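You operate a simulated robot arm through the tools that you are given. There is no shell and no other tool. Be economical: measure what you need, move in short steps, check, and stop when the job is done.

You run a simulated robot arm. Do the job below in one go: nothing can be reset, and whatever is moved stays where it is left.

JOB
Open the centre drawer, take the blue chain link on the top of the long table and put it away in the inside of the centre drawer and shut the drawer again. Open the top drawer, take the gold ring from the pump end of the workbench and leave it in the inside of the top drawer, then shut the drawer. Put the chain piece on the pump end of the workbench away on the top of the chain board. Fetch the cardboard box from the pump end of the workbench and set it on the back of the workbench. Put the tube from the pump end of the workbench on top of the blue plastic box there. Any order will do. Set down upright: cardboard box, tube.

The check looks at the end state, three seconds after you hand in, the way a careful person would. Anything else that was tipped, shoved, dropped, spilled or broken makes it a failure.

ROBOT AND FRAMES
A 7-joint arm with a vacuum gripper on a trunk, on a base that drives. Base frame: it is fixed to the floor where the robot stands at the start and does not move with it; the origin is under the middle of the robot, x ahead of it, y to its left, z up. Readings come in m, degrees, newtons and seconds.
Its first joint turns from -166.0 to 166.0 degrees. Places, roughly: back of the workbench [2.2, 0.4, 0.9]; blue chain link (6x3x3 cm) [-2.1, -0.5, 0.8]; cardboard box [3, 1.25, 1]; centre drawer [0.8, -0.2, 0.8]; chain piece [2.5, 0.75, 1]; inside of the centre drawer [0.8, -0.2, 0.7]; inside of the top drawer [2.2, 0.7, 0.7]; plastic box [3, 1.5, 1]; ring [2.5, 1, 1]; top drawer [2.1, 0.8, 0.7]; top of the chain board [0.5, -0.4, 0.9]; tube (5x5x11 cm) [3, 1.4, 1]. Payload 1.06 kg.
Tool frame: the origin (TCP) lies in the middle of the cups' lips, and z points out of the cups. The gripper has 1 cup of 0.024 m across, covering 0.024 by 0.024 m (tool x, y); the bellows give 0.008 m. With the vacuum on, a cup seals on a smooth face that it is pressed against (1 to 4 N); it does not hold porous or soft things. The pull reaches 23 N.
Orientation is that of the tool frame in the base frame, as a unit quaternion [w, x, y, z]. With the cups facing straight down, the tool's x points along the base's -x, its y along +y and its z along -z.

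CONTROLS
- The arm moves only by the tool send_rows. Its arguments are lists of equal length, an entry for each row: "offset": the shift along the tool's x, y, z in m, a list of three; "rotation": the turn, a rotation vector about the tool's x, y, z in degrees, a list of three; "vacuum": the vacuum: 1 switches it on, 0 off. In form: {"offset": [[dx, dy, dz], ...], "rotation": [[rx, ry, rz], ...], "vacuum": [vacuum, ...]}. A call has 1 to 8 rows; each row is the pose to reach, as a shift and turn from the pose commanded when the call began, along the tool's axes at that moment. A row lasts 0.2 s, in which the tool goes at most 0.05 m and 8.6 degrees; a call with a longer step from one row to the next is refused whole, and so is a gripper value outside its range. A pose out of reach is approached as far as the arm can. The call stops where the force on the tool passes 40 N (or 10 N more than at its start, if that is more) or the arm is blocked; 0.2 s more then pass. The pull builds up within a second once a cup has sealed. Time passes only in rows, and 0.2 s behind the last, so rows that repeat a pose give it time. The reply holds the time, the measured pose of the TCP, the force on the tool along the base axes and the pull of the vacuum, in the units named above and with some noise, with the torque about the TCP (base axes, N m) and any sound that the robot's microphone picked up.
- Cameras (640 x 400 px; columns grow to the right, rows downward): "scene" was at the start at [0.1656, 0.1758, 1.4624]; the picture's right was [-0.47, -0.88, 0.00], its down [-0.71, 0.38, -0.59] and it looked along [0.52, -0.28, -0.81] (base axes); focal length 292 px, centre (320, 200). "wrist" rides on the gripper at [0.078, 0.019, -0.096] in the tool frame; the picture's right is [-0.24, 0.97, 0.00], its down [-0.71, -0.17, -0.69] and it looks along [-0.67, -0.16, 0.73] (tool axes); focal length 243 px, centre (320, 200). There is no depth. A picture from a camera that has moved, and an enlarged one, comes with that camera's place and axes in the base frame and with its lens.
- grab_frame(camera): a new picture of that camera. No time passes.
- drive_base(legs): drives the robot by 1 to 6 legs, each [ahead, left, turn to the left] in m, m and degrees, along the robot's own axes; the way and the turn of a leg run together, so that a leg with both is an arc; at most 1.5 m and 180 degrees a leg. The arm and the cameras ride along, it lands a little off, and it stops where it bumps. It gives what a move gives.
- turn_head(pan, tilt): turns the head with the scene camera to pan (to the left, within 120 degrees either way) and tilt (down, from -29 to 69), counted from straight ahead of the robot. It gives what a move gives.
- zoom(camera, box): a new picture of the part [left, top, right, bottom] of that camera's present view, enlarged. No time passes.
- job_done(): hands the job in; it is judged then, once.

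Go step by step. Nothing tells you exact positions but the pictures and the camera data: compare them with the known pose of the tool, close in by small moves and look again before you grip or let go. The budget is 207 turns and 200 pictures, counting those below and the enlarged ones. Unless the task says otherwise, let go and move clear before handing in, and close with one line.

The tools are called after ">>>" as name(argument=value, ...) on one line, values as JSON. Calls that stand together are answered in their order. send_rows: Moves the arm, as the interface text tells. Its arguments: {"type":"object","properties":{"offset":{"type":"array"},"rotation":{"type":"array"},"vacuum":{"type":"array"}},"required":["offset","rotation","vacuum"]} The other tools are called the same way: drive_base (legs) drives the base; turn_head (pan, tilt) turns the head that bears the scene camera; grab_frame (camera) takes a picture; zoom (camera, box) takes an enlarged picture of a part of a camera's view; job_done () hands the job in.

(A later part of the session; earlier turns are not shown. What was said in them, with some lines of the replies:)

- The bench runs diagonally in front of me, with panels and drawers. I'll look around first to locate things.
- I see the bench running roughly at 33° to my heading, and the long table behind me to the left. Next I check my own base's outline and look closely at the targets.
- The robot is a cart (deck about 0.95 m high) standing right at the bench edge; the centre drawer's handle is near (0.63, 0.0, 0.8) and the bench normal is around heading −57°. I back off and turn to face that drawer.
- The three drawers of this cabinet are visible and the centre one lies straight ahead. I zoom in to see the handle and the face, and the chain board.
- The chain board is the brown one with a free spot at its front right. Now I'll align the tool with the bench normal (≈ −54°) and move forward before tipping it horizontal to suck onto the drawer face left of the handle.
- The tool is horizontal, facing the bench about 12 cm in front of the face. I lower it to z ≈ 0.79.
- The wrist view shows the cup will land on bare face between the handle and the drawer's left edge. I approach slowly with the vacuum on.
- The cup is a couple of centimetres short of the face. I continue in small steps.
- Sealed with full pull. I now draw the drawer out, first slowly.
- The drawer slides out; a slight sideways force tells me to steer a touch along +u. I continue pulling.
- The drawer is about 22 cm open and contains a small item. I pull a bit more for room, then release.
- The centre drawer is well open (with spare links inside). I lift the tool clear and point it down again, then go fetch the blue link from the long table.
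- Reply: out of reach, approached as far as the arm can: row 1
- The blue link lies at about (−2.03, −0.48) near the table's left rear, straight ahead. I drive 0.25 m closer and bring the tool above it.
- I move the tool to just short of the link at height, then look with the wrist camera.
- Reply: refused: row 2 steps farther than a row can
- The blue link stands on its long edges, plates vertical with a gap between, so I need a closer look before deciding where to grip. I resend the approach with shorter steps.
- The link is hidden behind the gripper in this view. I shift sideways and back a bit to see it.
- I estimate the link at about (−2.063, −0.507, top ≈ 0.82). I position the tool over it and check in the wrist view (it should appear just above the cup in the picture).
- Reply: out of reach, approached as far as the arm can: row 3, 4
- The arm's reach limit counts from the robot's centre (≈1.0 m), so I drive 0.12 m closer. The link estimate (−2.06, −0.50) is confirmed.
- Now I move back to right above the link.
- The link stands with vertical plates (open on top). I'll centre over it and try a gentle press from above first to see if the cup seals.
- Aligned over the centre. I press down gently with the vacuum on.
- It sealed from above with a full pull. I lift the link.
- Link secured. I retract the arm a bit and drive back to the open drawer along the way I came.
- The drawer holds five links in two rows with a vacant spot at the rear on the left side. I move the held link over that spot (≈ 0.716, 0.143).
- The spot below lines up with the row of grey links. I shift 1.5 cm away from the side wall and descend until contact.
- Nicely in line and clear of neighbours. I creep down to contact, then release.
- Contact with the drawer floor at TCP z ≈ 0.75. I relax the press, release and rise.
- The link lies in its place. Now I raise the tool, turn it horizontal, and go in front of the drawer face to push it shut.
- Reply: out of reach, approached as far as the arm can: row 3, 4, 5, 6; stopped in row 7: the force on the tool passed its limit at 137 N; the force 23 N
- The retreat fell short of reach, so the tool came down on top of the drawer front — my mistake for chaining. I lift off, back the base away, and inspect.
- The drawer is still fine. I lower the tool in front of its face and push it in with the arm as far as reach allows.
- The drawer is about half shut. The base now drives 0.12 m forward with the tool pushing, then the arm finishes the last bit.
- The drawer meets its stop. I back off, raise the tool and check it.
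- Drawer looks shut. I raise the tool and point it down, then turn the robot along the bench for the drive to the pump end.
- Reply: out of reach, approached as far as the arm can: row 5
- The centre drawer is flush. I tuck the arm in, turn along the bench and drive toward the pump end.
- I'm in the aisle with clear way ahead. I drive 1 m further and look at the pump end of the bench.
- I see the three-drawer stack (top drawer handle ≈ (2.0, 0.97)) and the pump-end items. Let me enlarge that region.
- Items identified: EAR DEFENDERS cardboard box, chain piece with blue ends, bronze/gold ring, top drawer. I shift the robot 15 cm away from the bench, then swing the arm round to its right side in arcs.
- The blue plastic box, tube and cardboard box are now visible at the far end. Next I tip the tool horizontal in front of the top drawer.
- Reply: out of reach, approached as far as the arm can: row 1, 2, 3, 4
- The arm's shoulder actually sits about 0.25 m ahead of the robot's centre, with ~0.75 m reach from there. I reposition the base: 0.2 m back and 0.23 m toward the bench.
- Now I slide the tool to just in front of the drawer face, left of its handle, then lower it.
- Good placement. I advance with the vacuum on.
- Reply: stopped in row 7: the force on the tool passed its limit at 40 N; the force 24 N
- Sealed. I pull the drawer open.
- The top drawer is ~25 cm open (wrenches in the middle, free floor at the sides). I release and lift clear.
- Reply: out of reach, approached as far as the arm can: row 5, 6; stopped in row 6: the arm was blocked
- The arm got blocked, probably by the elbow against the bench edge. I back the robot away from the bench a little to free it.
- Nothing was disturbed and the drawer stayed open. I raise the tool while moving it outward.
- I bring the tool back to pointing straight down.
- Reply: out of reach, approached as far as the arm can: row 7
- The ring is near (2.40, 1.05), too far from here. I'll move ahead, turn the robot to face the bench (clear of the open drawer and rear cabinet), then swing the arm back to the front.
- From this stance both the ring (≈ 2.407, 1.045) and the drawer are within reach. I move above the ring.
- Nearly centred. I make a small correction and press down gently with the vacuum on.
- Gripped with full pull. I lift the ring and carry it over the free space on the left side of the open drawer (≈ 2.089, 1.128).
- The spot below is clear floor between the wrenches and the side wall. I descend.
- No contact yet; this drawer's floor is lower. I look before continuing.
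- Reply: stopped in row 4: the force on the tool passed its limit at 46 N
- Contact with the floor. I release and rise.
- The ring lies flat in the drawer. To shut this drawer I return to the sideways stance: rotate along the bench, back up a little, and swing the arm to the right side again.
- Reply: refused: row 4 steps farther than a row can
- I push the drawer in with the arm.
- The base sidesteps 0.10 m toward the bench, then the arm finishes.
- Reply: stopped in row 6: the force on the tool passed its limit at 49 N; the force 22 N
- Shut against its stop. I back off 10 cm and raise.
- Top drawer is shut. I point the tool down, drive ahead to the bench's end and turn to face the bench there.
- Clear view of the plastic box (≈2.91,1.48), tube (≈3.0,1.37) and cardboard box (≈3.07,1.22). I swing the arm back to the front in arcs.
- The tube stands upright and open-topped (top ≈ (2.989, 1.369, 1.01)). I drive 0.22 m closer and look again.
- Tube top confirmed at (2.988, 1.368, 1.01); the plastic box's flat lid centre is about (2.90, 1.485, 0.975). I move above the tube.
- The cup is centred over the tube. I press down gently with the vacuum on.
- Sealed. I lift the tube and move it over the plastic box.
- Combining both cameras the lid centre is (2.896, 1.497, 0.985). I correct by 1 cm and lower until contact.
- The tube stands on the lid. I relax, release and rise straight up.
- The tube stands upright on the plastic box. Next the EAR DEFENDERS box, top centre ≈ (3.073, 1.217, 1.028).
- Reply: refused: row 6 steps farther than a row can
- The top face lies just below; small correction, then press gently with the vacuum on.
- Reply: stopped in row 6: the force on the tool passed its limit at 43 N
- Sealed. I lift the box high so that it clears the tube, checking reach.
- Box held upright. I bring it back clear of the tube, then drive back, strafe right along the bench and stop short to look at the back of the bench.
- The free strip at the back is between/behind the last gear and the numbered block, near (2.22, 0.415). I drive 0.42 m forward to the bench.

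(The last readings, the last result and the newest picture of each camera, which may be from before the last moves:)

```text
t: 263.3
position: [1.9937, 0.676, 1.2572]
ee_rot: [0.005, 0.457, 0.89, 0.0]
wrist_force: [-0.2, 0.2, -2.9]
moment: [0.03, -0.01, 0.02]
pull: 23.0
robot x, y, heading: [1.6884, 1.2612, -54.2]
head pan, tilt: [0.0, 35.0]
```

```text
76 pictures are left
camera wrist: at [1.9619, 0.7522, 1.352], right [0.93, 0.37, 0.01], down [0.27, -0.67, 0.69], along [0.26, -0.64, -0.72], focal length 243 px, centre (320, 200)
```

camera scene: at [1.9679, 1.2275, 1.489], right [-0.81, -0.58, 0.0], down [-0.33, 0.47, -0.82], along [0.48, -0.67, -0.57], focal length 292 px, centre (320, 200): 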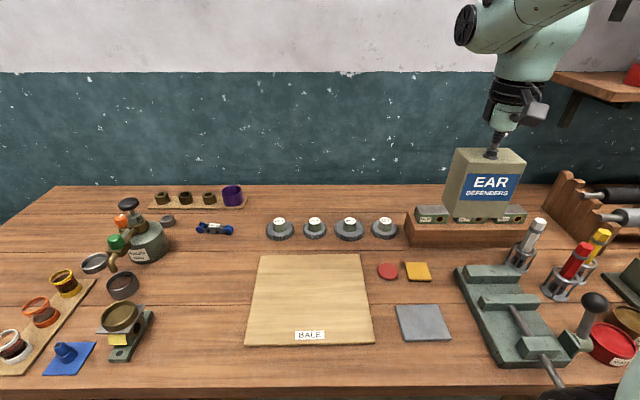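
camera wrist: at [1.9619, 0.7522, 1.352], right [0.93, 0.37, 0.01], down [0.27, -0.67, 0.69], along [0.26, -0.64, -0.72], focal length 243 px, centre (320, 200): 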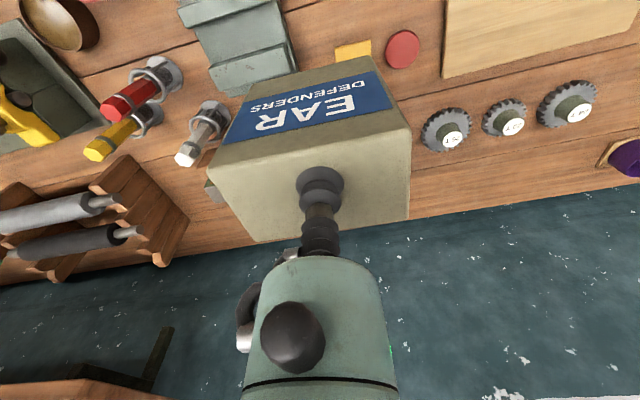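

The strip behind the gears is free (n −0.51…−0.685). I creep the base 3.5 cm further for reach, then extend the box over the strip at height.

>>> drive_base(legs=[[0.035, 0, 0]])

>>> send_rows(offset=[[-0.03, 0.035, 0], [-0.06, 0.07, 0], [-0.1, 0.09, 0], [-0.145, 0.095, 0], [-0.19, 0.095, 0], [-0.235, 0.095, 0], [-0.28, 0.095, 0]], rotation=[[0, 0, 0], [0, 0, 0], [0, 0, 0], [0, 0, 0], [0, 0, 0], [0, 0, 0], [0, 0, 0]], vacuum=[1, 1, 1, 1, 1, 1, 1])

>>> grab_frame(camera="scene")

>>> grab_frame(camera="wrist")

```text
t: 264.2
position: [2.0143, 0.6474, 1.2571]
ee_rot: [0.005, 0.457, 0.89, -0.001]
wrist_force: [-0.5, 0.6, -2.9]
moment: [0.01, 0.01, 0.01]
pull: 22.8
robot x, y, heading: [1.7079, 1.2284, -54.3]
head pan, tilt: [0.0, 35.0]
```

```text
t: 265.8
position: [2.2548, 0.4739, 1.2606]
ee_rot: [0.005, 0.457, 0.889, -0.001]
wrist_force: [0.3, 1.0, -1.3]
moment: [-0.04, -0.03, -0.02]
pull: 23.0
robot x, y, heading: [1.7113, 1.2276, -54.3]
head pan, tilt: [0.0, 35.0]
```

```text
75 pictures are left
camera scene: at [1.9877, 1.2001, 1.4891], right [-0.81, -0.58, 0.0], down [-0.33, 0.47, -0.82], along [0.48, -0.67, -0.57], focal length 292 px, centre (320, 200)
```

scene: 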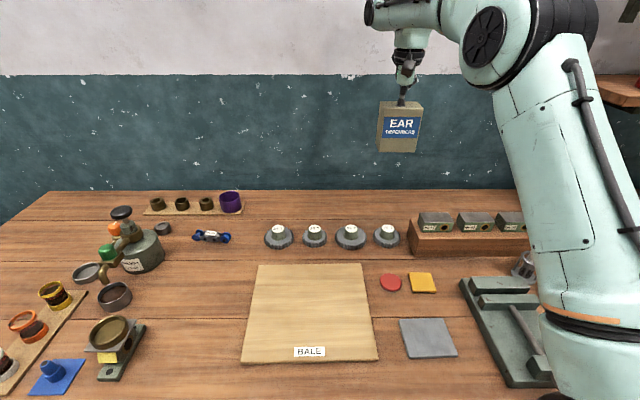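

```text
74 pictures are left
camera wrist: at [2.2225, 0.5508, 1.356], right [0.93, 0.38, 0.01], down [0.27, -0.67, 0.69], along [0.26, -0.64, -0.72], focal length 243 px, centre (320, 200)
```

wrist: 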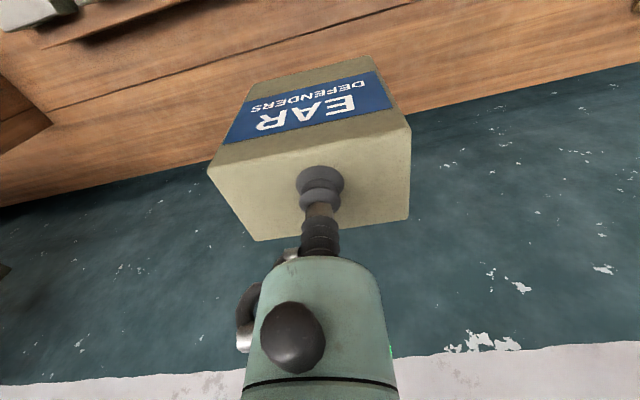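

>>> send_rows(offset=[[-0.02, -0.01, 0.035], [-0.04, -0.02, 0.075], [-0.06, -0.03, 0.11], [-0.068, -0.03, 0.13]], rotation=[[0, 0, 0], [0, 0, 0], [0, 0, 0], [0, 0, 0]], vacuum=[1, 1, 1, 1])

>>> grab_frame(camera="scene")

>>> zoom(camera="scene", box=[320, 130, 480, 255])

```text
t: 266.8
position: [2.2713, 0.4009, 1.1309]
ee_rot: [0.006, 0.457, 0.889, -0.001]
wrist_force: [0.6, -0.2, -2.1]
moment: [-0.01, 0.03, -0.02]
pull: 23.0
robot x, y, heading: [1.7116, 1.2287, -54.7]
head pan, tilt: [0.0, 35.0]
```

```text
73 pictures are left
camera scene: at [1.988, 1.1998, 1.489], right [-0.81, -0.58, 0.0], down [-0.33, 0.47, -0.82], along [0.48, -0.67, -0.57], focal length 292 px, centre (320, 200)
```

scene: 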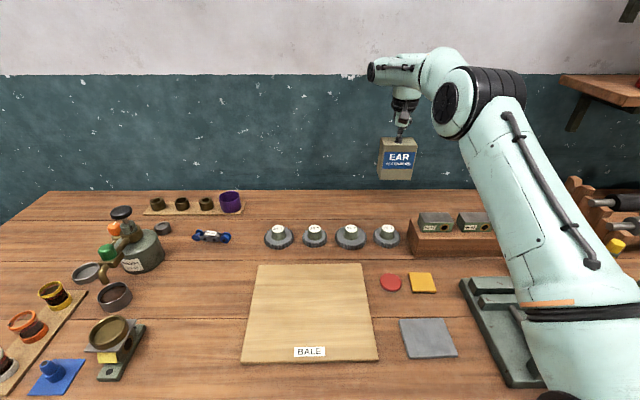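

```text
3.20 times, centred on (400, 192) of scene
camera zoom: at [1.988, 1.1998, 1.489], right [-0.81, -0.58, 0.0], down [-0.33, 0.47, -0.82], along [0.48, -0.67, -0.57], focal length 936 px, centre (64, 224)
```

zoom: 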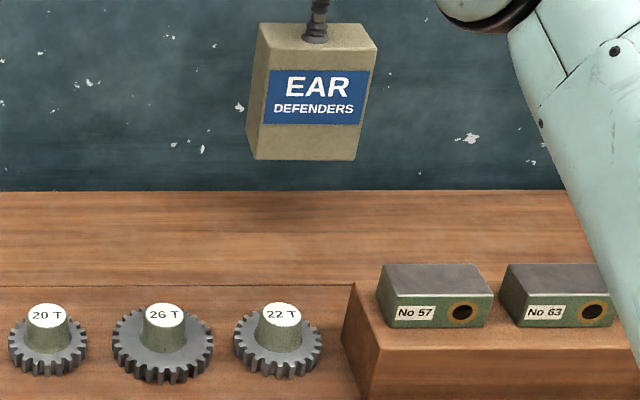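

The landing spot is clear of gears and block. I lower the box.

>>> send_rows(offset=[[0, 0, 0.04], [0, 0, 0.075], [0, 0, 0.095], [0, 0, 0.102], [0, 0, 0.106], [0, 0, 0.11]], rotation=[[0, 0, 0], [0, 0, 0], [0, 0, 0], [0, 0, 0], [0, 0, 0], [0, 0, 0]], vacuum=[1, 1, 1, 1, 1, 1])

>>> zoom(camera="scene", box=[320, 130, 480, 255])

```text
t: 268.2
position: [2.2713, 0.401, 1.0211]
ee_rot: [0.006, 0.457, 0.89, -0.002]
wrist_force: [-0.4, 1.2, 2.6]
moment: [-0.01, 0.05, -0.01]
pull: 22.8
robot x, y, heading: [1.7054, 1.2281, -54.3]
head pan, tilt: [0.0, 35.0]
```

```text
3.20 times, centred on (400, 192) of scene
camera zoom: at [1.9881, 1.1997, 1.489], right [-0.81, -0.58, 0.0], down [-0.33, 0.47, -0.82], along [0.48, -0.67, -0.57], focal length 936 px, centre (64, 224)
```

zoom: 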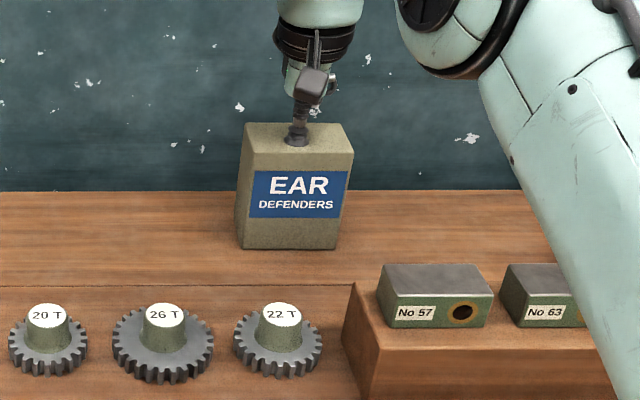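

Contact is starting; a touch more, then release and rise.

>>> send_rows(offset=[[0, 0, 0.003], [0, 0, 0.003], [0, 0, 0.003], [0, 0, 0.003], [0, 0, 0], [0, 0, -0.02], [0, 0, -0.06], [0, 0, -0.1]], rotation=[[0, 0, 0], [0, 0, 0], [0, 0, 0], [0, 0, 0], [0, 0, 0], [0, 0, 0], [0, 0, 0], [0, 0, 0]], vacuum=[1, 0, 0, 0, 0, 0, 0, 0])

>>> zoom(camera="scene", box=[320, 130, 480, 255])

>>> zoom(camera="scene", box=[120, 170, 280, 270])

```text
t: 270.0
position: [2.271, 0.403, 1.1204]
ee_rot: [0.006, 0.457, 0.889, -0.001]
wrist_force: [-0.3, 0.3, -0.5]
moment: [0.03, 0.02, -0.02]
pull: 0.0
robot x, y, heading: [1.7071, 1.2285, -54.4]
head pan, tilt: [0.0, 35.0]
```

```text
3.20 times, centred on (400, 192) of scene
camera zoom: at [1.9884, 1.1992, 1.4889], right [-0.81, -0.58, 0.0], down [-0.33, 0.47, -0.82], along [0.48, -0.67, -0.57], focal length 936 px, centre (64, 224)
```

zoom: 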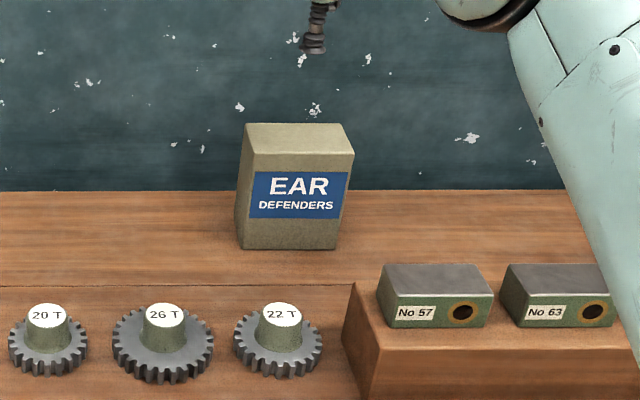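

```text
4.00 times, centred on (200, 220) of scene
camera zoom: at [1.9884, 1.1992, 1.4889], right [-0.81, -0.58, 0.0], down [-0.33, 0.47, -0.82], along [0.48, -0.67, -0.57], focal length 1169 px, centre (800, 120)
```

zoom: 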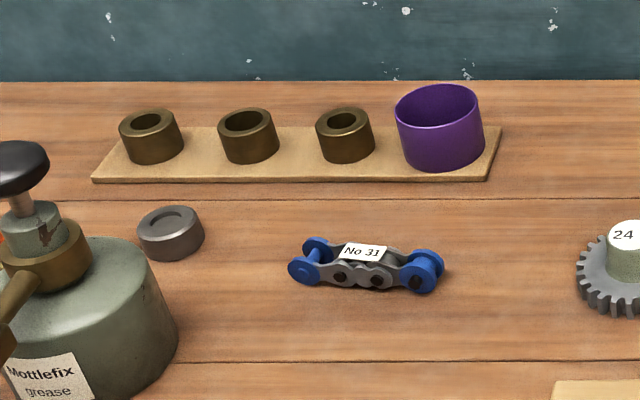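

The box stands upright at the back. Now the chain piece (tag "No 31") near (2.618, 0.862): I raise, retract and strafe 0.45 m left.

>>> send_rows(offset=[[0, 0, -0.045], [0, 0, -0.09], [0.03, 0, -0.12], [0.07, 0, -0.13], [0.115, 0, -0.13], [0.16, 0, -0.13], [0.2, 0, -0.13], [0.245, 0, -0.13]], rotation=[[0, 0, 0], [0, 0, 0], [0, 0, 0], [0, 0, 0], [0, 0, 0], [0, 0, 0], [0, 0, 0], [0, 0, 0]], vacuum=[0, 0, 0, 0, 0, 0, 0, 0])

>>> drive_base(legs=[[-0.05, 0, 0], [0, 0.42, 0]])

>>> grab_frame(camera="scene")

>>> grab_frame(camera="wrist")

```text
t: 271.8
position: [2.1298, 0.6024, 1.2479]
ee_rot: [0.005, 0.457, 0.889, 0.0]
wrist_force: [-0.1, 0.2, -0.7]
moment: [0.05, -0.01, 0.0]
pull: 0.0
robot x, y, heading: [1.708, 1.233, -54.5]
head pan, tilt: [0.0, 35.0]
```

```text
t: 274.9
position: [2.4411, 0.8869, 1.2495]
ee_rot: [0.005, 0.458, 0.889, -0.001]
wrist_force: [-0.8, -0.5, -0.2]
moment: [0.04, 0.0, -0.02]
pull: 0.1
robot x, y, heading: [2.0207, 1.515, -54.7]
head pan, tilt: [0.0, 35.0]
```

```text
68 pictures are left
camera scene: at [2.3016, 1.4843, 1.489], right [-0.81, -0.58, 0.0], down [-0.33, 0.47, -0.82], along [0.48, -0.67, -0.57], focal length 292 px, centre (320, 200)
```

scene: 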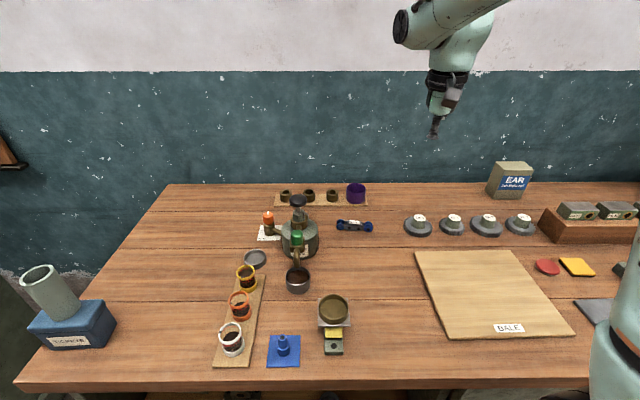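

```text
67 pictures are left
camera wrist: at [2.4094, 0.963, 1.3439], right [0.93, 0.37, 0.01], down [0.27, -0.67, 0.69], along [0.26, -0.64, -0.72], focal length 243 px, centre (320, 200)
```

wrist: 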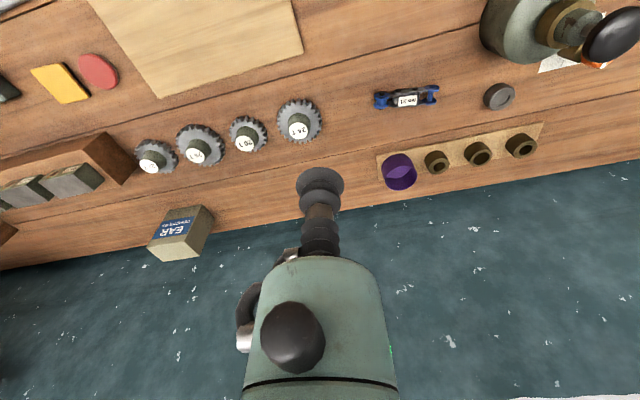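

Chain piece estimated at (2.612, 0.867, z≈0.92). I move above it.

>>> send_rows(offset=[[-0.03, 0.033, 0], [-0.06, 0.066, 0], [-0.09, 0.1, 0], [-0.114, 0.127, 0.02], [-0.114, 0.127, 0.07], [-0.114, 0.127, 0.12], [-0.114, 0.127, 0.17], [-0.114, 0.127, 0.21]], rotation=[[0, 0, 0], [0, 0, 0], [0, 0, 0], [0, 0, 0], [0, 0, 0], [0, 0, 0], [0, 0, 0], [0, 0, 0]], vacuum=[0, 0, 0, 0, 0, 0, 0, 0])

>>> zoom(camera="wrist", box=[240, 50, 400, 200])

>>> zoom(camera="scene", box=[280, 160, 440, 260])

```text
t: 276.7
position: [2.6136, 0.8641, 1.0396]
ee_rot: [0.006, 0.458, 0.889, -0.001]
wrist_force: [-0.4, 0.6, 0.5]
moment: [0.0, 0.0, -0.03]
pull: 0.0
robot x, y, heading: [2.0165, 1.5205, -54.8]
head pan, tilt: [0.0, 35.0]
```

```text
2.67 times, centred on (320, 125) of wrist
camera zoom: at [2.5817, 0.9407, 1.1345], right [0.93, 0.37, 0.01], down [0.26, -0.67, 0.69], along [0.26, -0.64, -0.72], focal length 647 px, centre (320, 400)
```

zoom: 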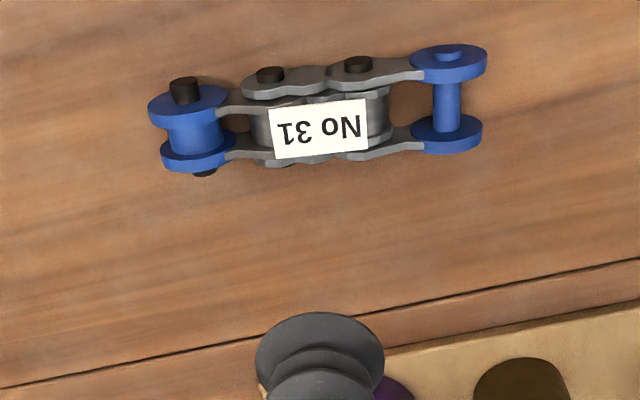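

```text
4.00 times, centred on (360, 210) of scene
camera zoom: at [2.3013, 1.4846, 1.489], right [-0.81, -0.58, 0.0], down [-0.33, 0.47, -0.82], along [0.48, -0.67, -0.57], focal length 1169 px, centre (160, 160)
```

zoom: 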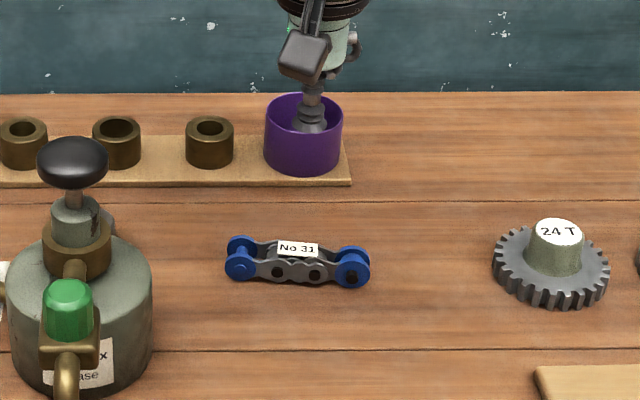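

The tag is a flat top surface right under the cup. Small correction and press gently.

>>> send_rows(offset=[[0.005, 0, 0.04], [0.005, 0, 0.08], [0.005, 0, 0.092], [0.005, 0, 0.098], [0.005, 0, 0.103], [0.005, 0, 0.107], [0.005, 0, 0.11], [0.005, 0, 0.11]], rotation=[[0, 0, 0], [0, 0, 0], [0, 0, 0], [0, 0, 0], [0, 0, 0], [0, 0, 0], [0, 0, 0], [0, 0, 0]], vacuum=[1, 1, 1, 1, 1, 1, 1, 1])

>>> grab_frame(camera="wrist")

```text
t: 278.5
position: [2.6119, 0.8694, 0.9313]
ee_rot: [0.005, 0.458, 0.889, -0.001]
wrist_force: [-0.7, -0.3, 0.0]
moment: [-0.02, 0.02, -0.02]
pull: 22.9
robot x, y, heading: [2.0196, 1.5146, -54.4]
head pan, tilt: [0.0, 35.0]
```

```text
64 pictures are left
camera wrist: at [2.5792, 0.9457, 1.0261], right [0.93, 0.37, 0.01], down [0.27, -0.67, 0.69], along [0.26, -0.64, -0.72], focal length 243 px, centre (320, 200)
```

wrist: 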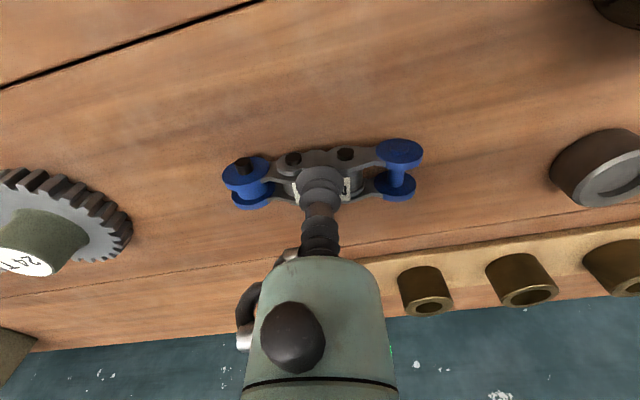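

Gripped the chain piece. I lift, retract, then drive back and strafe right along the bench to the chain board.

>>> send_rows(offset=[[0, 0, -0.01], [0, 0, -0.04], [0, 0, -0.085], [0, 0, -0.13], [0, 0, -0.175], [0.03, 0, -0.21], [0.07, 0, -0.23], [0.115, 0, -0.24]], rotation=[[0, 0, 0], [0, 0, 0], [0, 0, 0], [0, 0, 0], [0, 0, 0], [0, 0, 0], [0, 0, 0], [0, 0, 0]], vacuum=[1, 1, 1, 1, 1, 1, 1, 1])

>>> drive_base(legs=[[-0.3, 0, 0], [0, -1.15, 0.5], [0, -1.15, 0.5]])

>>> grab_frame(camera="scene")

>>> grab_frame(camera="wrist")

```text
t: 280.3
position: [2.5412, 0.9642, 1.1672]
ee_rot: [0.006, 0.458, 0.889, -0.001]
wrist_force: [-0.3, -0.6, 0.2]
moment: [0.01, 0.02, 0.0]
pull: 0.0
robot x, y, heading: [2.0206, 1.518, -54.4]
head pan, tilt: [0.0, 35.0]
```

```text
t: 293.4
position: [0.4865, -0.1701, 1.1683]
ee_rot: [0.005, 0.451, 0.893, 0.0]
wrist_force: [0.4, 0.3, 0.2]
moment: [0.01, 0.01, -0.01]
pull: 0.0
robot x, y, heading: [-0.0418, 0.3718, -53.6]
head pan, tilt: [0.0, 35.0]
```

```text
63 pictures are left
camera scene: at [0.2387, 0.3465, 1.489], right [-0.8, -0.59, 0.0], down [-0.34, 0.46, -0.82], along [0.49, -0.66, -0.57], focal length 292 px, centre (320, 200)
```

scene: 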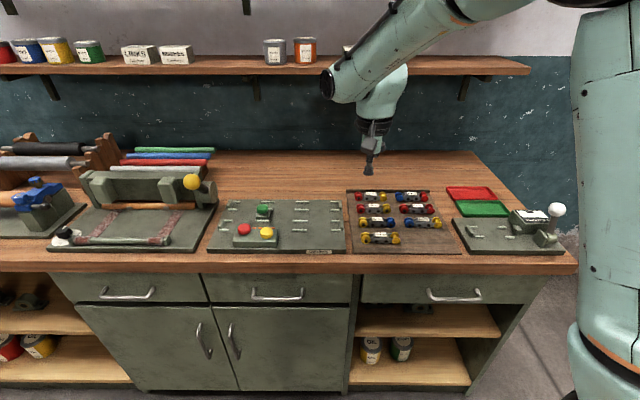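

```text
62 pictures are left
camera wrist: at [0.453, -0.0942, 1.2632], right [0.92, 0.39, 0.01], down [0.28, -0.67, 0.69], along [0.27, -0.64, -0.72], focal length 243 px, centre (320, 200)
```

wrist: 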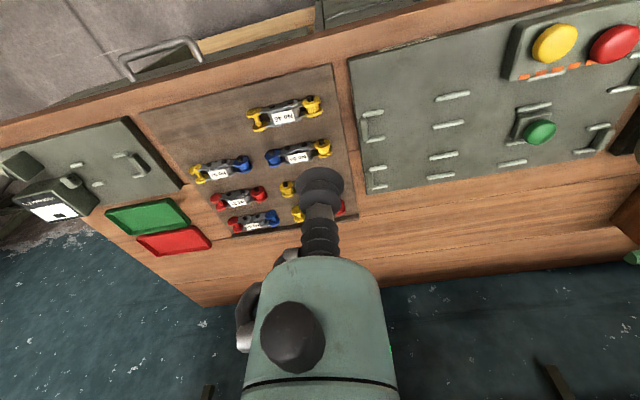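

The suction was lost during the lift – I should have checked before driving. I return to the pump end and look for the chain piece.

>>> drive_base(legs=[[0, 1.15, -0.5], [0, 1.15, -0.5]])

>>> grab_frame(camera="scene")

>>> grab_frame(camera="wrist")

```text
t: 304.7
position: [2.3246, 1.1322, 1.1685]
ee_rot: [0.006, 0.465, 0.885, -0.001]
wrist_force: [-0.3, 0.8, 0.5]
moment: [0.0, 0.02, 0.03]
pull: 0.1
robot x, y, heading: [1.8133, 1.6919, -55.5]
head pan, tilt: [0.0, 35.0]
```

```text
61 pictures are left
camera scene: at [2.0933, 1.6551, 1.489], right [-0.82, -0.57, 0.0], down [-0.33, 0.47, -0.82], along [0.47, -0.67, -0.57], focal length 292 px, centre (320, 200)
```

scene: 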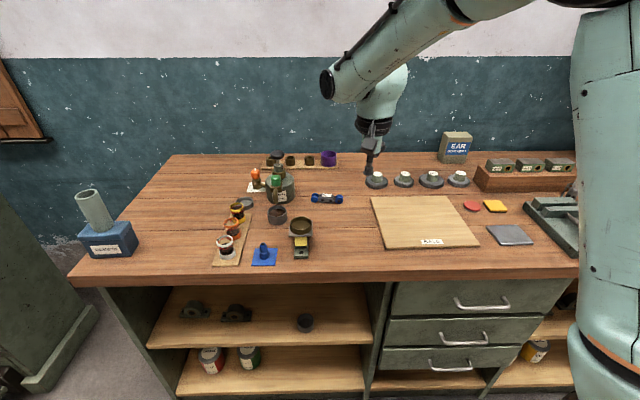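

```text
60 pictures are left
camera wrist: at [2.2938, 1.2079, 1.2632], right [0.93, 0.36, 0.01], down [0.26, -0.68, 0.69], along [0.25, -0.64, -0.72], focal length 243 px, centre (320, 200)
```

wrist: 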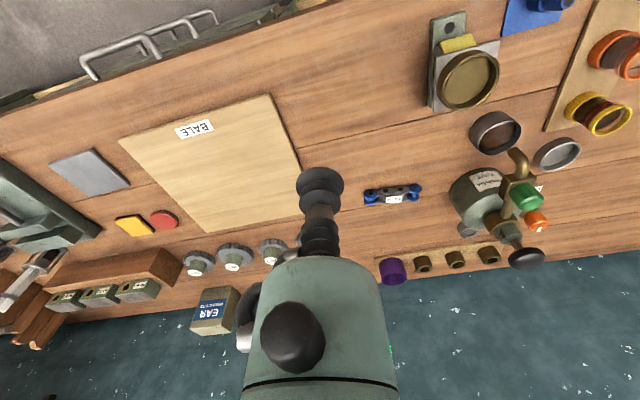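

The piece is still on the bench, near (2.55, 0.96). I look closely at its state.

>>> zoom(camera="scene", box=[266, 160, 386, 235])

>>> zoom(camera="wrist", box=[330, 140, 490, 240])

```text
5.33 times, centred on (326, 198) of scene
camera zoom: at [2.0933, 1.6551, 1.489], right [-0.82, -0.57, 0.0], down [-0.33, 0.47, -0.82], along [0.47, -0.67, -0.57], focal length 1559 px, centre (288, 213)
```

zoom: 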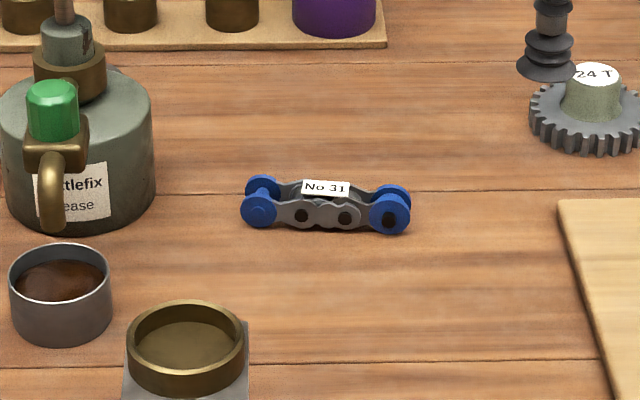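

```text
4.00 times, centred on (410, 190) of wrist
camera zoom: at [2.2938, 1.2079, 1.2632], right [0.93, 0.36, 0.01], down [0.26, -0.68, 0.69], along [0.25, -0.64, -0.72], focal length 970 px, centre (-40, 240)
```

zoom: 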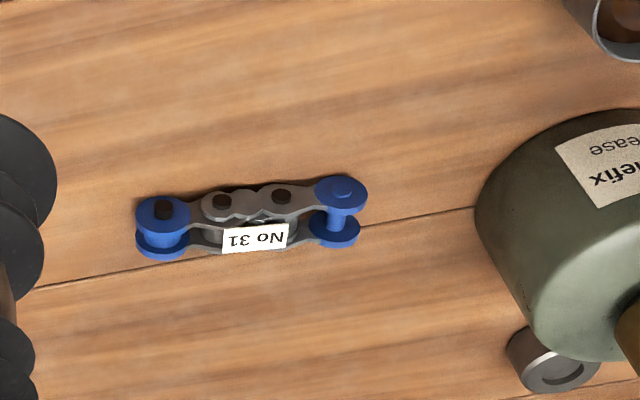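

It sits upright again, just shifted. I drive closer for a second, more careful grip.

>>> drive_base(legs=[[0.2, 0.1, 0]])

>>> zoom(camera="scene", box=[250, 170, 450, 295])

>>> grab_frame(camera="wrist")

```text
t: 306.4
position: [2.5235, 1.0227, 1.1685]
ee_rot: [0.005, 0.464, 0.886, 0.0]
wrist_force: [0.0, -0.7, 0.7]
moment: [0.01, 0.02, 0.03]
pull: 0.1
robot x, y, heading: [2.0076, 1.5789, -55.2]
head pan, tilt: [0.0, 35.0]
```

```text
3.20 times, centred on (350, 232) of scene
camera zoom: at [2.2911, 1.5464, 1.489], right [-0.82, -0.57, 0.0], down [-0.33, 0.47, -0.82], along [0.47, -0.67, -0.57], focal length 936 px, centre (224, 96)
```

zoom: 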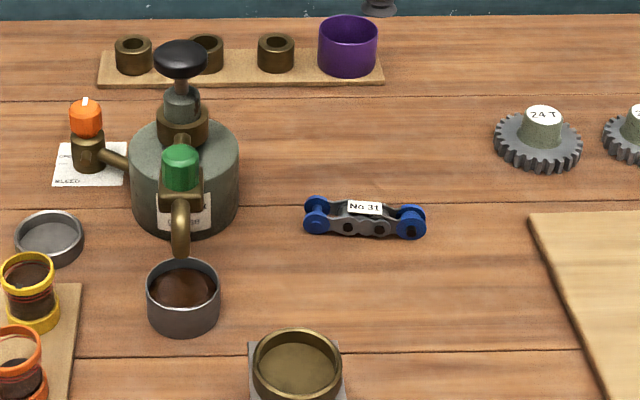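

```text
56 pictures are left
camera wrist: at [2.4922, 1.0996, 1.2632], right [0.93, 0.36, 0.01], down [0.26, -0.67, 0.69], along [0.25, -0.64, -0.72], focal length 243 px, centre (320, 200)
```

wrist: 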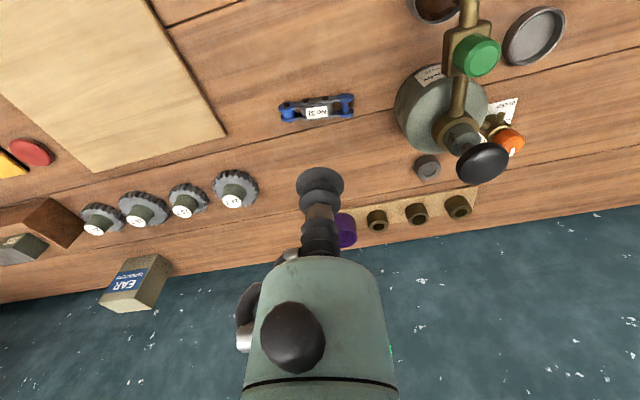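

>>> send_rows(offset=[[-0.03, -0.01, 0.03], [-0.062, -0.017, 0.06], [-0.062, -0.017, 0.1], [-0.062, -0.017, 0.14], [-0.062, -0.017, 0.16]], rotation=[[0, 0, 0], [0, 0, 0], [0, 0, 0], [0, 0, 0], [0, 0, 0]], vacuum=[0, 0, 0, 0, 0])

>>> zoom(camera="wrist", box=[240, 80, 400, 200])

```text
t: 307.6
position: [2.5442, 0.9622, 1.0089]
ee_rot: [0.006, 0.464, 0.886, -0.001]
wrist_force: [0.4, 0.0, 0.1]
moment: [-0.02, 0.0, 0.0]
pull: 0.1
robot x, y, heading: [2.0132, 1.5827, -55.4]
head pan, tilt: [0.0, 35.0]
```

```text
3.33 times, centred on (320, 140) of wrist
camera zoom: at [2.5138, 1.0388, 1.1043], right [0.93, 0.36, 0.01], down [0.26, -0.67, 0.69], along [0.25, -0.64, -0.72], focal length 809 px, centre (320, 400)
```

zoom: 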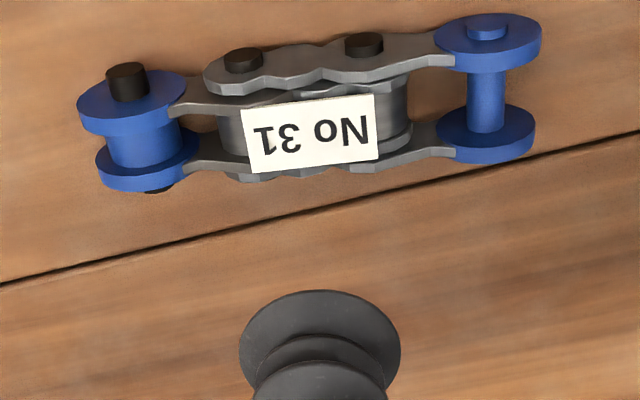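

Well centred on the tag. I press slightly firmer, wait, then lift very slowly.

>>> send_rows(offset=[[0, -0.002, 0.04], [0, -0.002, 0.065], [0, -0.002, 0.072], [0, -0.002, 0.076], [0, -0.002, 0.08], [0, -0.002, 0.083], [0, -0.002, 0.083], [0, -0.002, 0.083]], rotation=[[0, 0, 0], [0, 0, 0], [0, 0, 0], [0, 0, 0], [0, 0, 0], [0, 0, 0], [0, 0, 0], [0, 0, 0]], vacuum=[1, 1, 1, 1, 1, 1, 1, 1])

>>> send_rows(offset=[[0, 0, 0], [0, 0, 0], [0, 0, -0.004], [0, 0, -0.008], [0, 0, -0.012], [0, 0, -0.016], [0, 0, -0.02], [0, 0, -0.02]], rotation=[[0, 0, 0], [0, 0, 0], [0, 0, 0], [0, 0, 0], [0, 0, 0], [0, 0, 0], [0, 0, 0], [0, 0, 0]], vacuum=[1, 1, 1, 1, 1, 1, 1, 1])

>>> grab_frame(camera="wrist")

```text
t: 309.4
position: [2.5452, 0.9595, 0.9264]
ee_rot: [0.006, 0.464, 0.886, -0.002]
wrist_force: [1.1, -1.6, 11.7]
moment: [0.03, 0.08, 0.03]
pull: 23.2
robot x, y, heading: [2.0148, 1.5805, -55.1]
head pan, tilt: [0.0, 35.0]
```

```text
t: 311.2
position: [2.5449, 0.9591, 0.9463]
ee_rot: [0.006, 0.464, 0.886, -0.001]
wrist_force: [0.2, 0.6, -3.1]
moment: [0.02, 0.01, -0.02]
pull: 23.4
robot x, y, heading: [2.0106, 1.5862, -55.3]
head pan, tilt: [0.0, 35.0]
```

```text
54 pictures are left
camera wrist: at [2.514, 1.0365, 1.0416], right [0.93, 0.36, 0.01], down [0.26, -0.68, 0.69], along [0.25, -0.64, -0.72], focal length 243 px, centre (320, 200)
```

wrist: 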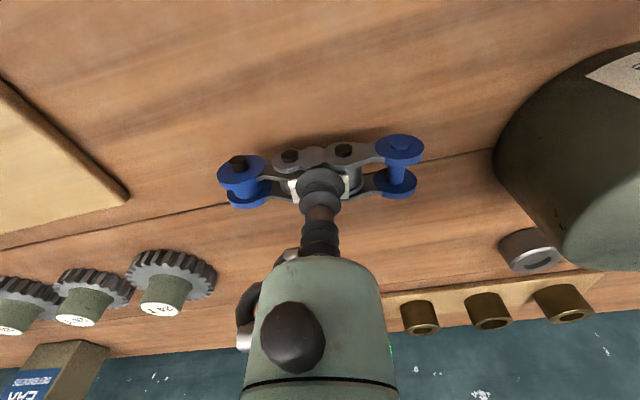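

It holds (about 3 N). I lift gently in smaller steps and check.

>>> send_rows(offset=[[0, 0, -0.015], [0, 0, -0.03], [0, 0, -0.045], [0, 0, -0.06], [0, 0, -0.075], [0, 0, -0.09], [0, 0, -0.105], [0, 0, -0.105]], rotation=[[0, 0, 0], [0, 0, 0], [0, 0, 0], [0, 0, 0], [0, 0, 0], [0, 0, 0], [0, 0, 0], [0, 0, 0]], vacuum=[1, 1, 1, 1, 1, 1, 1, 1])

>>> send_rows(offset=[[0, 0, -0.015], [0, 0, -0.03], [0, 0, -0.045], [0, 0, -0.06], [0, 0, -0.075], [0, 0, -0.09], [0, 0, -0.105], [0, 0, -0.105]], rotation=[[0, 0, 0], [0, 0, 0], [0, 0, 0], [0, 0, 0], [0, 0, 0], [0, 0, 0], [0, 0, 0], [0, 0, 0]], vacuum=[1, 1, 1, 1, 1, 1, 1, 1])

```text
t: 313.0
position: [2.5449, 0.9595, 1.0506]
ee_rot: [0.005, 0.464, 0.886, -0.001]
wrist_force: [-0.9, 0.4, -2.4]
moment: [-0.01, 0.0, 0.0]
pull: 22.8
robot x, y, heading: [2.0107, 1.5816, -55.6]
head pan, tilt: [0.0, 35.0]
```

```text
t: 314.8
position: [2.5449, 0.9614, 1.1563]
ee_rot: [0.005, 0.464, 0.886, -0.001]
wrist_force: [0.0, 0.0, -2.0]
moment: [0.03, -0.02, 0.0]
pull: 22.5
robot x, y, heading: [2.008, 1.5808, -55.4]
head pan, tilt: [0.0, 35.0]
```

Held well. Now I drive back a short leg and check before continuing.

>>> drive_base(legs=[[-0.2, 0, 0.6]])

>>> drive_base(legs=[[0, -0.6, 0.3]])

```text
t: 316.4
position: [2.4409, 1.1307, 1.1559]
ee_rot: [0.005, 0.457, 0.89, -0.001]
wrist_force: [0.8, -0.8, -3.0]
moment: [0.01, 0.02, 0.0]
pull: 22.6
robot x, y, heading: [1.8971, 1.7424, -54.3]
head pan, tilt: [0.0, 35.0]
```

```text
t: 319.7
position: [1.9471, 0.7793, 1.1557]
ee_rot: [0.005, 0.459, 0.888, -0.001]
wrist_force: [0.6, 0.0, -2.3]
moment: [-0.01, -0.02, -0.01]
pull: 23.0
robot x, y, heading: [1.4079, 1.395, -54.6]
head pan, tilt: [0.0, 35.0]
```

Still held. I raise the tool a little and retract for clearance over the roller stands, then continue strafing.

>>> send_rows(offset=[[0.012, 0, -0.015], [0.024, 0, -0.03], [0.036, 0, -0.045], [0.05, 0, -0.06], [0.064, 0, -0.075], [0.08, 0, -0.085], [0.095, 0, -0.09], [0.11, 0, -0.09]], rotation=[[0, 0, 0], [0, 0, 0], [0, 0, 0], [0, 0, 0], [0, 0, 0], [0, 0, 0], [0, 0, 0], [0, 0, 0]], vacuum=[1, 1, 1, 1, 1, 1, 1, 1])

>>> drive_base(legs=[[0, -0.9, 0.3]])

>>> drive_base(legs=[[0, -0.85, 0.3]])

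>>> grab_frame(camera="scene")

>>> grab_frame(camera="wrist")

```text
t: 321.5
position: [1.8828, 0.8696, 1.2449]
ee_rot: [0.005, 0.46, 0.888, -0.001]
wrist_force: [-0.5, -0.5, -1.9]
moment: [0.01, 0.0, -0.01]
pull: 23.0
robot x, y, heading: [1.4068, 1.3978, -54.7]
head pan, tilt: [0.0, 35.0]
```

```text
t: 326.3
position: [1.1396, 0.3418, 1.2459]
ee_rot: [0.005, 0.458, 0.889, 0.0]
wrist_force: [0.4, 0.3, -1.9]
moment: [0.0, 0.02, 0.02]
pull: 22.8
robot x, y, heading: [0.6618, 0.8623, -54.5]
head pan, tilt: [0.0, 35.0]
```

```text
t: 330.9
position: [0.4547, -0.1488, 1.2453]
ee_rot: [0.006, 0.455, 0.891, -0.001]
wrist_force: [0.1, -0.3, -1.7]
moment: [0.02, -0.01, 0.0]
pull: 23.0
robot x, y, heading: [-0.0248, 0.3745, -53.8]
head pan, tilt: [0.0, 35.0]
```

```text
53 pictures are left
camera scene: at [0.2536, 0.3416, 1.489], right [-0.81, -0.59, 0.0], down [-0.34, 0.46, -0.82], along [0.48, -0.66, -0.57], focal length 292 px, centre (320, 200)
```

scene: 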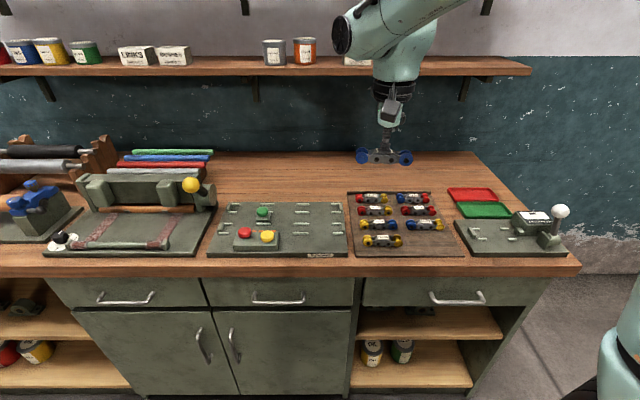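

```text
52 pictures are left
camera wrist: at [0.4225, -0.0729, 1.34], right [0.93, 0.38, 0.01], down [0.27, -0.67, 0.69], along [0.27, -0.64, -0.72], focal length 243 px, centre (320, 200)
```

wrist: 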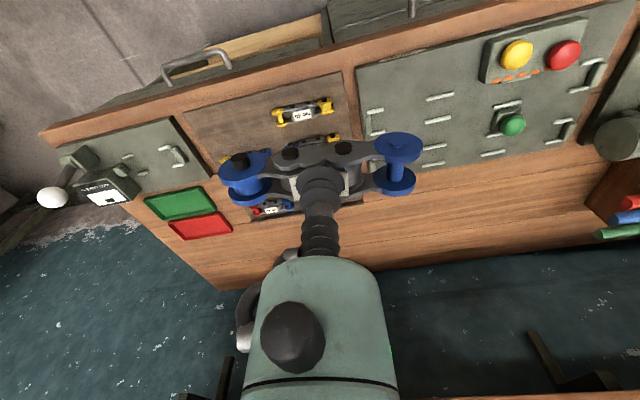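

The chain piece is still held, and the free place on the chain board is at front right (≈ 0.365, −0.350). I move above it gently.

>>> send_rows(offset=[[-0.014, -0.024, 0], [-0.028, -0.048, 0], [-0.042, -0.072, 0.01], [-0.056, -0.096, 0.03], [-0.07, -0.12, 0.05], [-0.084, -0.144, 0.07], [-0.098, -0.168, 0.09], [-0.111, -0.191, 0.11]], rotation=[[0, 0, 0], [0, 0, 0], [0, 0, 0], [0, 0, 0], [0, 0, 0], [0, 0, 0], [0, 0, 0], [0, 0, 0]], vacuum=[1, 1, 1, 1, 1, 1, 1, 1])

>>> zoom(camera="scene", box=[340, 165, 500, 265])

>>> grab_frame(camera="wrist")

```text
t: 332.6
position: [0.3665, -0.3526, 1.1331]
ee_rot: [0.006, 0.454, 0.891, -0.001]
wrist_force: [0.5, -0.3, -1.4]
moment: [-0.02, -0.01, 0.03]
pull: 22.6
robot x, y, heading: [-0.03, 0.3709, -54.4]
head pan, tilt: [0.0, 35.0]
```

```text
4.00 times, centred on (420, 215) of scene
camera zoom: at [0.2536, 0.3421, 1.489], right [-0.81, -0.59, 0.0], down [-0.34, 0.46, -0.82], along [0.48, -0.66, -0.57], focal length 1169 px, centre (-80, 140)
```

zoom: 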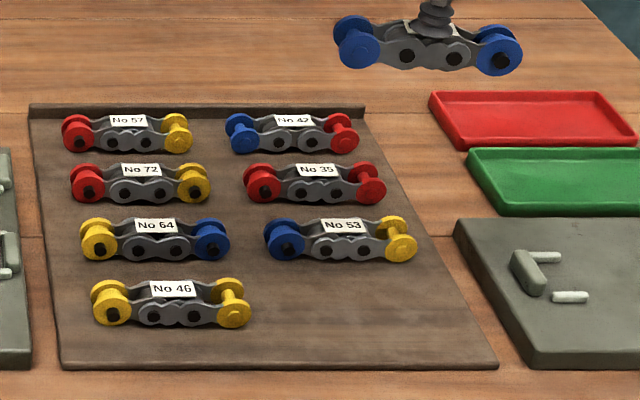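

```text
50 pictures are left
camera wrist: at [0.3347, -0.2763, 1.2285], right [0.92, 0.38, 0.01], down [0.27, -0.67, 0.69], along [0.27, -0.64, -0.72], focal length 243 px, centre (320, 200)
```

wrist: 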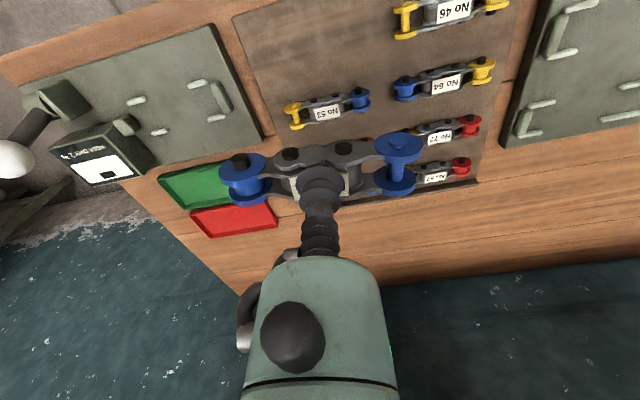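

Comparing with the neighbours' spacing, the exact free slot is at (0.354, −0.335). I correct and descend.

>>> send_rows(offset=[[0.0108, 0, 0.01], [0.0216, 0, 0.03], [0.0216, 0, 0.055], [0.0216, 0, 0.08], [0.0216, 0, 0.105], [0.0216, 0, 0.13], [0.0216, 0, 0.15]], rotation=[[0, 0, 0], [0, 0, 0], [0, 0, 0], [0, 0, 0], [0, 0, 0], [0, 0, 0], [0, 0, 0]], vacuum=[1, 1, 1, 1, 1, 1, 1])

>>> zoom(camera="scene", box=[340, 165, 500, 265])

>>> grab_frame(camera="wrist")

```text
t: 334.2
position: [0.3559, -0.3341, 0.9855]
ee_rot: [0.006, 0.454, 0.891, -0.001]
wrist_force: [-0.5, 0.0, -1.9]
moment: [0.0, -0.02, -0.01]
pull: 22.5
robot x, y, heading: [-0.0243, 0.3696, -54.1]
head pan, tilt: [0.0, 35.0]
```

```text
4.00 times, centred on (420, 215) of scene
camera zoom: at [0.2535, 0.3418, 1.489], right [-0.81, -0.59, 0.0], down [-0.34, 0.46, -0.82], along [0.48, -0.66, -0.57], focal length 1169 px, centre (-80, 140)
```

zoom: 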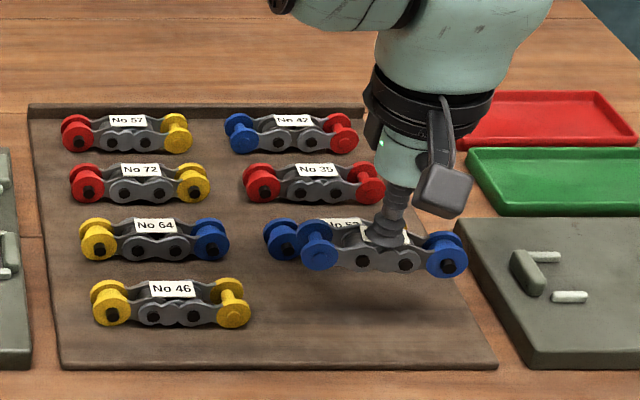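

```text
48 pictures are left
camera wrist: at [0.3234, -0.258, 1.0808], right [0.93, 0.38, 0.01], down [0.27, -0.67, 0.69], along [0.27, -0.64, -0.72], focal length 243 px, centre (320, 200)
```

wrist: 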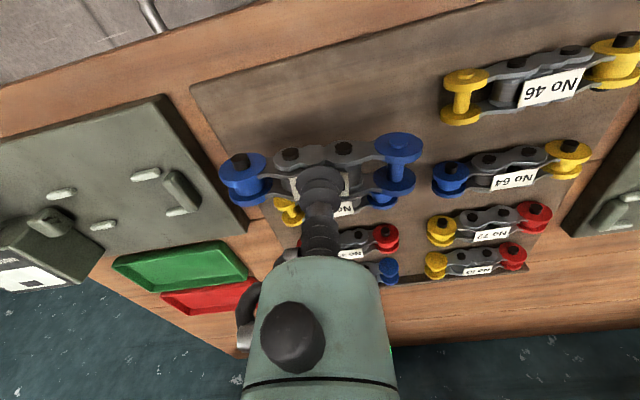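

>>> send_rows(offset=[[0, 0, 0.015], [0, 0, 0.028], [0, 0, 0.034], [0, 0, 0.039], [0, 0, 0.043], [0, 0, 0.046]], rotation=[[0, 0, 0], [0, 0, 0], [0, 0, 0], [0, 0, 0], [0, 0, 0], [0, 0, 0]], vacuum=[1, 1, 1, 1, 1, 1])

>>> zoom(camera="scene", box=[340, 165, 500, 265])

```text
t: 335.6
position: [0.3562, -0.3358, 0.9397]
ee_rot: [0.005, 0.454, 0.891, -0.001]
wrist_force: [0.1, 0.4, -2.1]
moment: [0.02, 0.0, -0.02]
pull: 22.8
robot x, y, heading: [-0.028, 0.3751, -54.0]
head pan, tilt: [0.0, 35.0]
```

```text
4.00 times, centred on (420, 215) of scene
camera zoom: at [0.2536, 0.3416, 1.489], right [-0.81, -0.59, 0.0], down [-0.34, 0.46, -0.82], along [0.48, -0.66, -0.57], focal length 1169 px, centre (-80, 140)
```

zoom: 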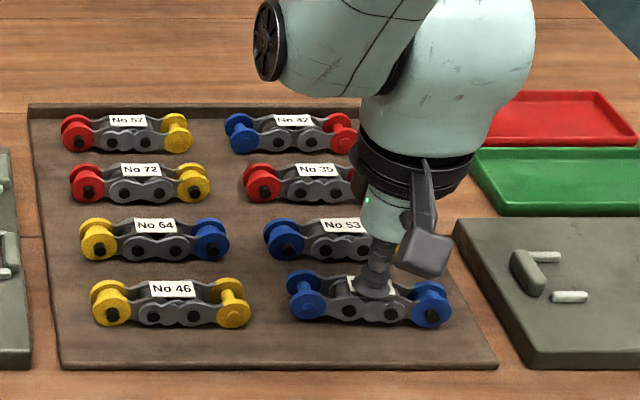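

Perfect alignment in the slot. I creep the last millimetres to contact.

>>> send_rows(offset=[[0, 0, 0.002], [0, 0, 0.004], [0, 0, 0.006], [0, 0, 0.008]], rotation=[[0, 0, 0], [0, 0, 0], [0, 0, 0], [0, 0, 0]], vacuum=[1, 1, 1, 1])

```text
t: 336.6
position: [0.3547, -0.3361, 0.9318]
ee_rot: [0.005, 0.455, 0.89, -0.001]
wrist_force: [0.9, 2.3, 17.3]
moment: [0.02, 0.07, 0.04]
pull: 23.1
robot x, y, heading: [-0.0265, 0.3701, -54.3]
head pan, tilt: [0.0, 35.0]
```

>>> send_rows(offset=[[0, 0, -0.004], [0, 0, -0.005], [0, 0, -0.005], [0, 0, -0.005], [0, 0, -0.01], [0, 0, -0.03], [0, 0, -0.07], [0, 0, -0.11]], rotation=[[0, 0, 0], [0, 0, 0], [0, 0, 0], [0, 0, 0], [0, 0, 0], [0, 0, 0], [0, 0, 0], [0, 0, 0]], vacuum=[1, 0, 0, 0, 0, 0, 0, 0])

>>> send_rows(offset=[[0, 0, -0.045], [0, 0, -0.09], [0.04, 0, -0.11], [0.085, 0, -0.12], [0.13, 0, -0.12], [0.175, 0, -0.12]], rotation=[[0, 0, 0], [0, 0, 0], [0, 0, 0], [0, 0, 0], [0, 0, 0], [0, 0, 0]], vacuum=[0, 0, 0, 0, 0, 0])

>>> grab_frame(camera="scene")

>>> zoom(camera="scene", box=[340, 165, 500, 265])

```text
t: 338.4
position: [0.3542, -0.3345, 1.0407]
ee_rot: [0.006, 0.455, 0.891, -0.001]
wrist_force: [0.7, -0.9, 0.2]
moment: [0.03, 0.02, 0.0]
pull: 0.0
robot x, y, heading: [-0.0264, 0.3712, -54.0]
head pan, tilt: [0.0, 35.0]
```

```text
t: 339.9
position: [0.2479, -0.193, 1.1593]
ee_rot: [0.005, 0.454, 0.891, -0.001]
wrist_force: [0.3, -1.2, -0.7]
moment: [0.02, 0.05, -0.01]
pull: 0.1
robot x, y, heading: [-0.0265, 0.3697, -54.0]
head pan, tilt: [0.0, 35.0]
```

```text
46 pictures are left
camera scene: at [0.2541, 0.3411, 1.4889], right [-0.81, -0.59, 0.0], down [-0.34, 0.46, -0.82], along [0.48, -0.66, -0.57], focal length 292 px, centre (320, 200)
```

scene: 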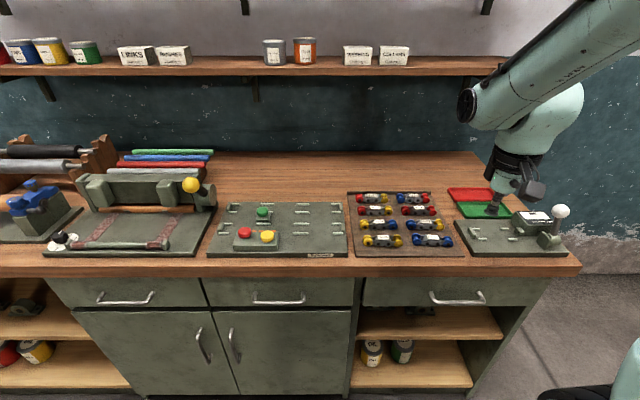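

```text
4.00 times, centred on (420, 215) of scene
camera zoom: at [0.2541, 0.3411, 1.4889], right [-0.81, -0.59, 0.0], down [-0.34, 0.46, -0.82], along [0.48, -0.66, -0.57], focal length 1169 px, centre (-80, 140)
```

zoom: 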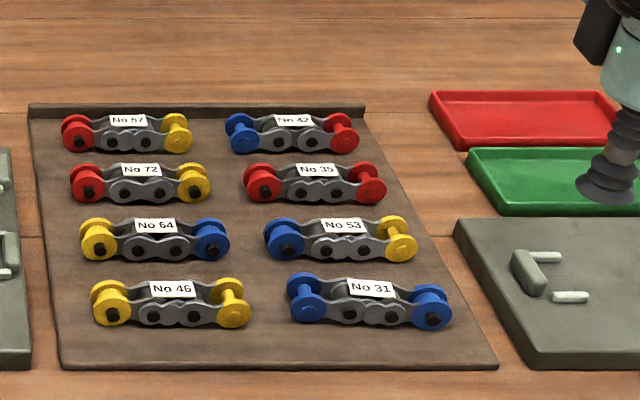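

Chain piece No 31 sits in its slot on the board, both drawers are shut, and I last saw the tube and the cardboard box upright in their places. The tool is released and clear, so I hand in.

>>> job_done()

```text
The job is handed in.
```

All five tasks are done and handed in. The blue link is shut in the centre drawer and the gold ring in the top drawer. Chain piece No 31 is on the chain board; I dropped it once on the bench, it stayed upright, and I picked it up again. The cardboard box is upright at the back of the workbench and the tube is upright on the blue plastic box.
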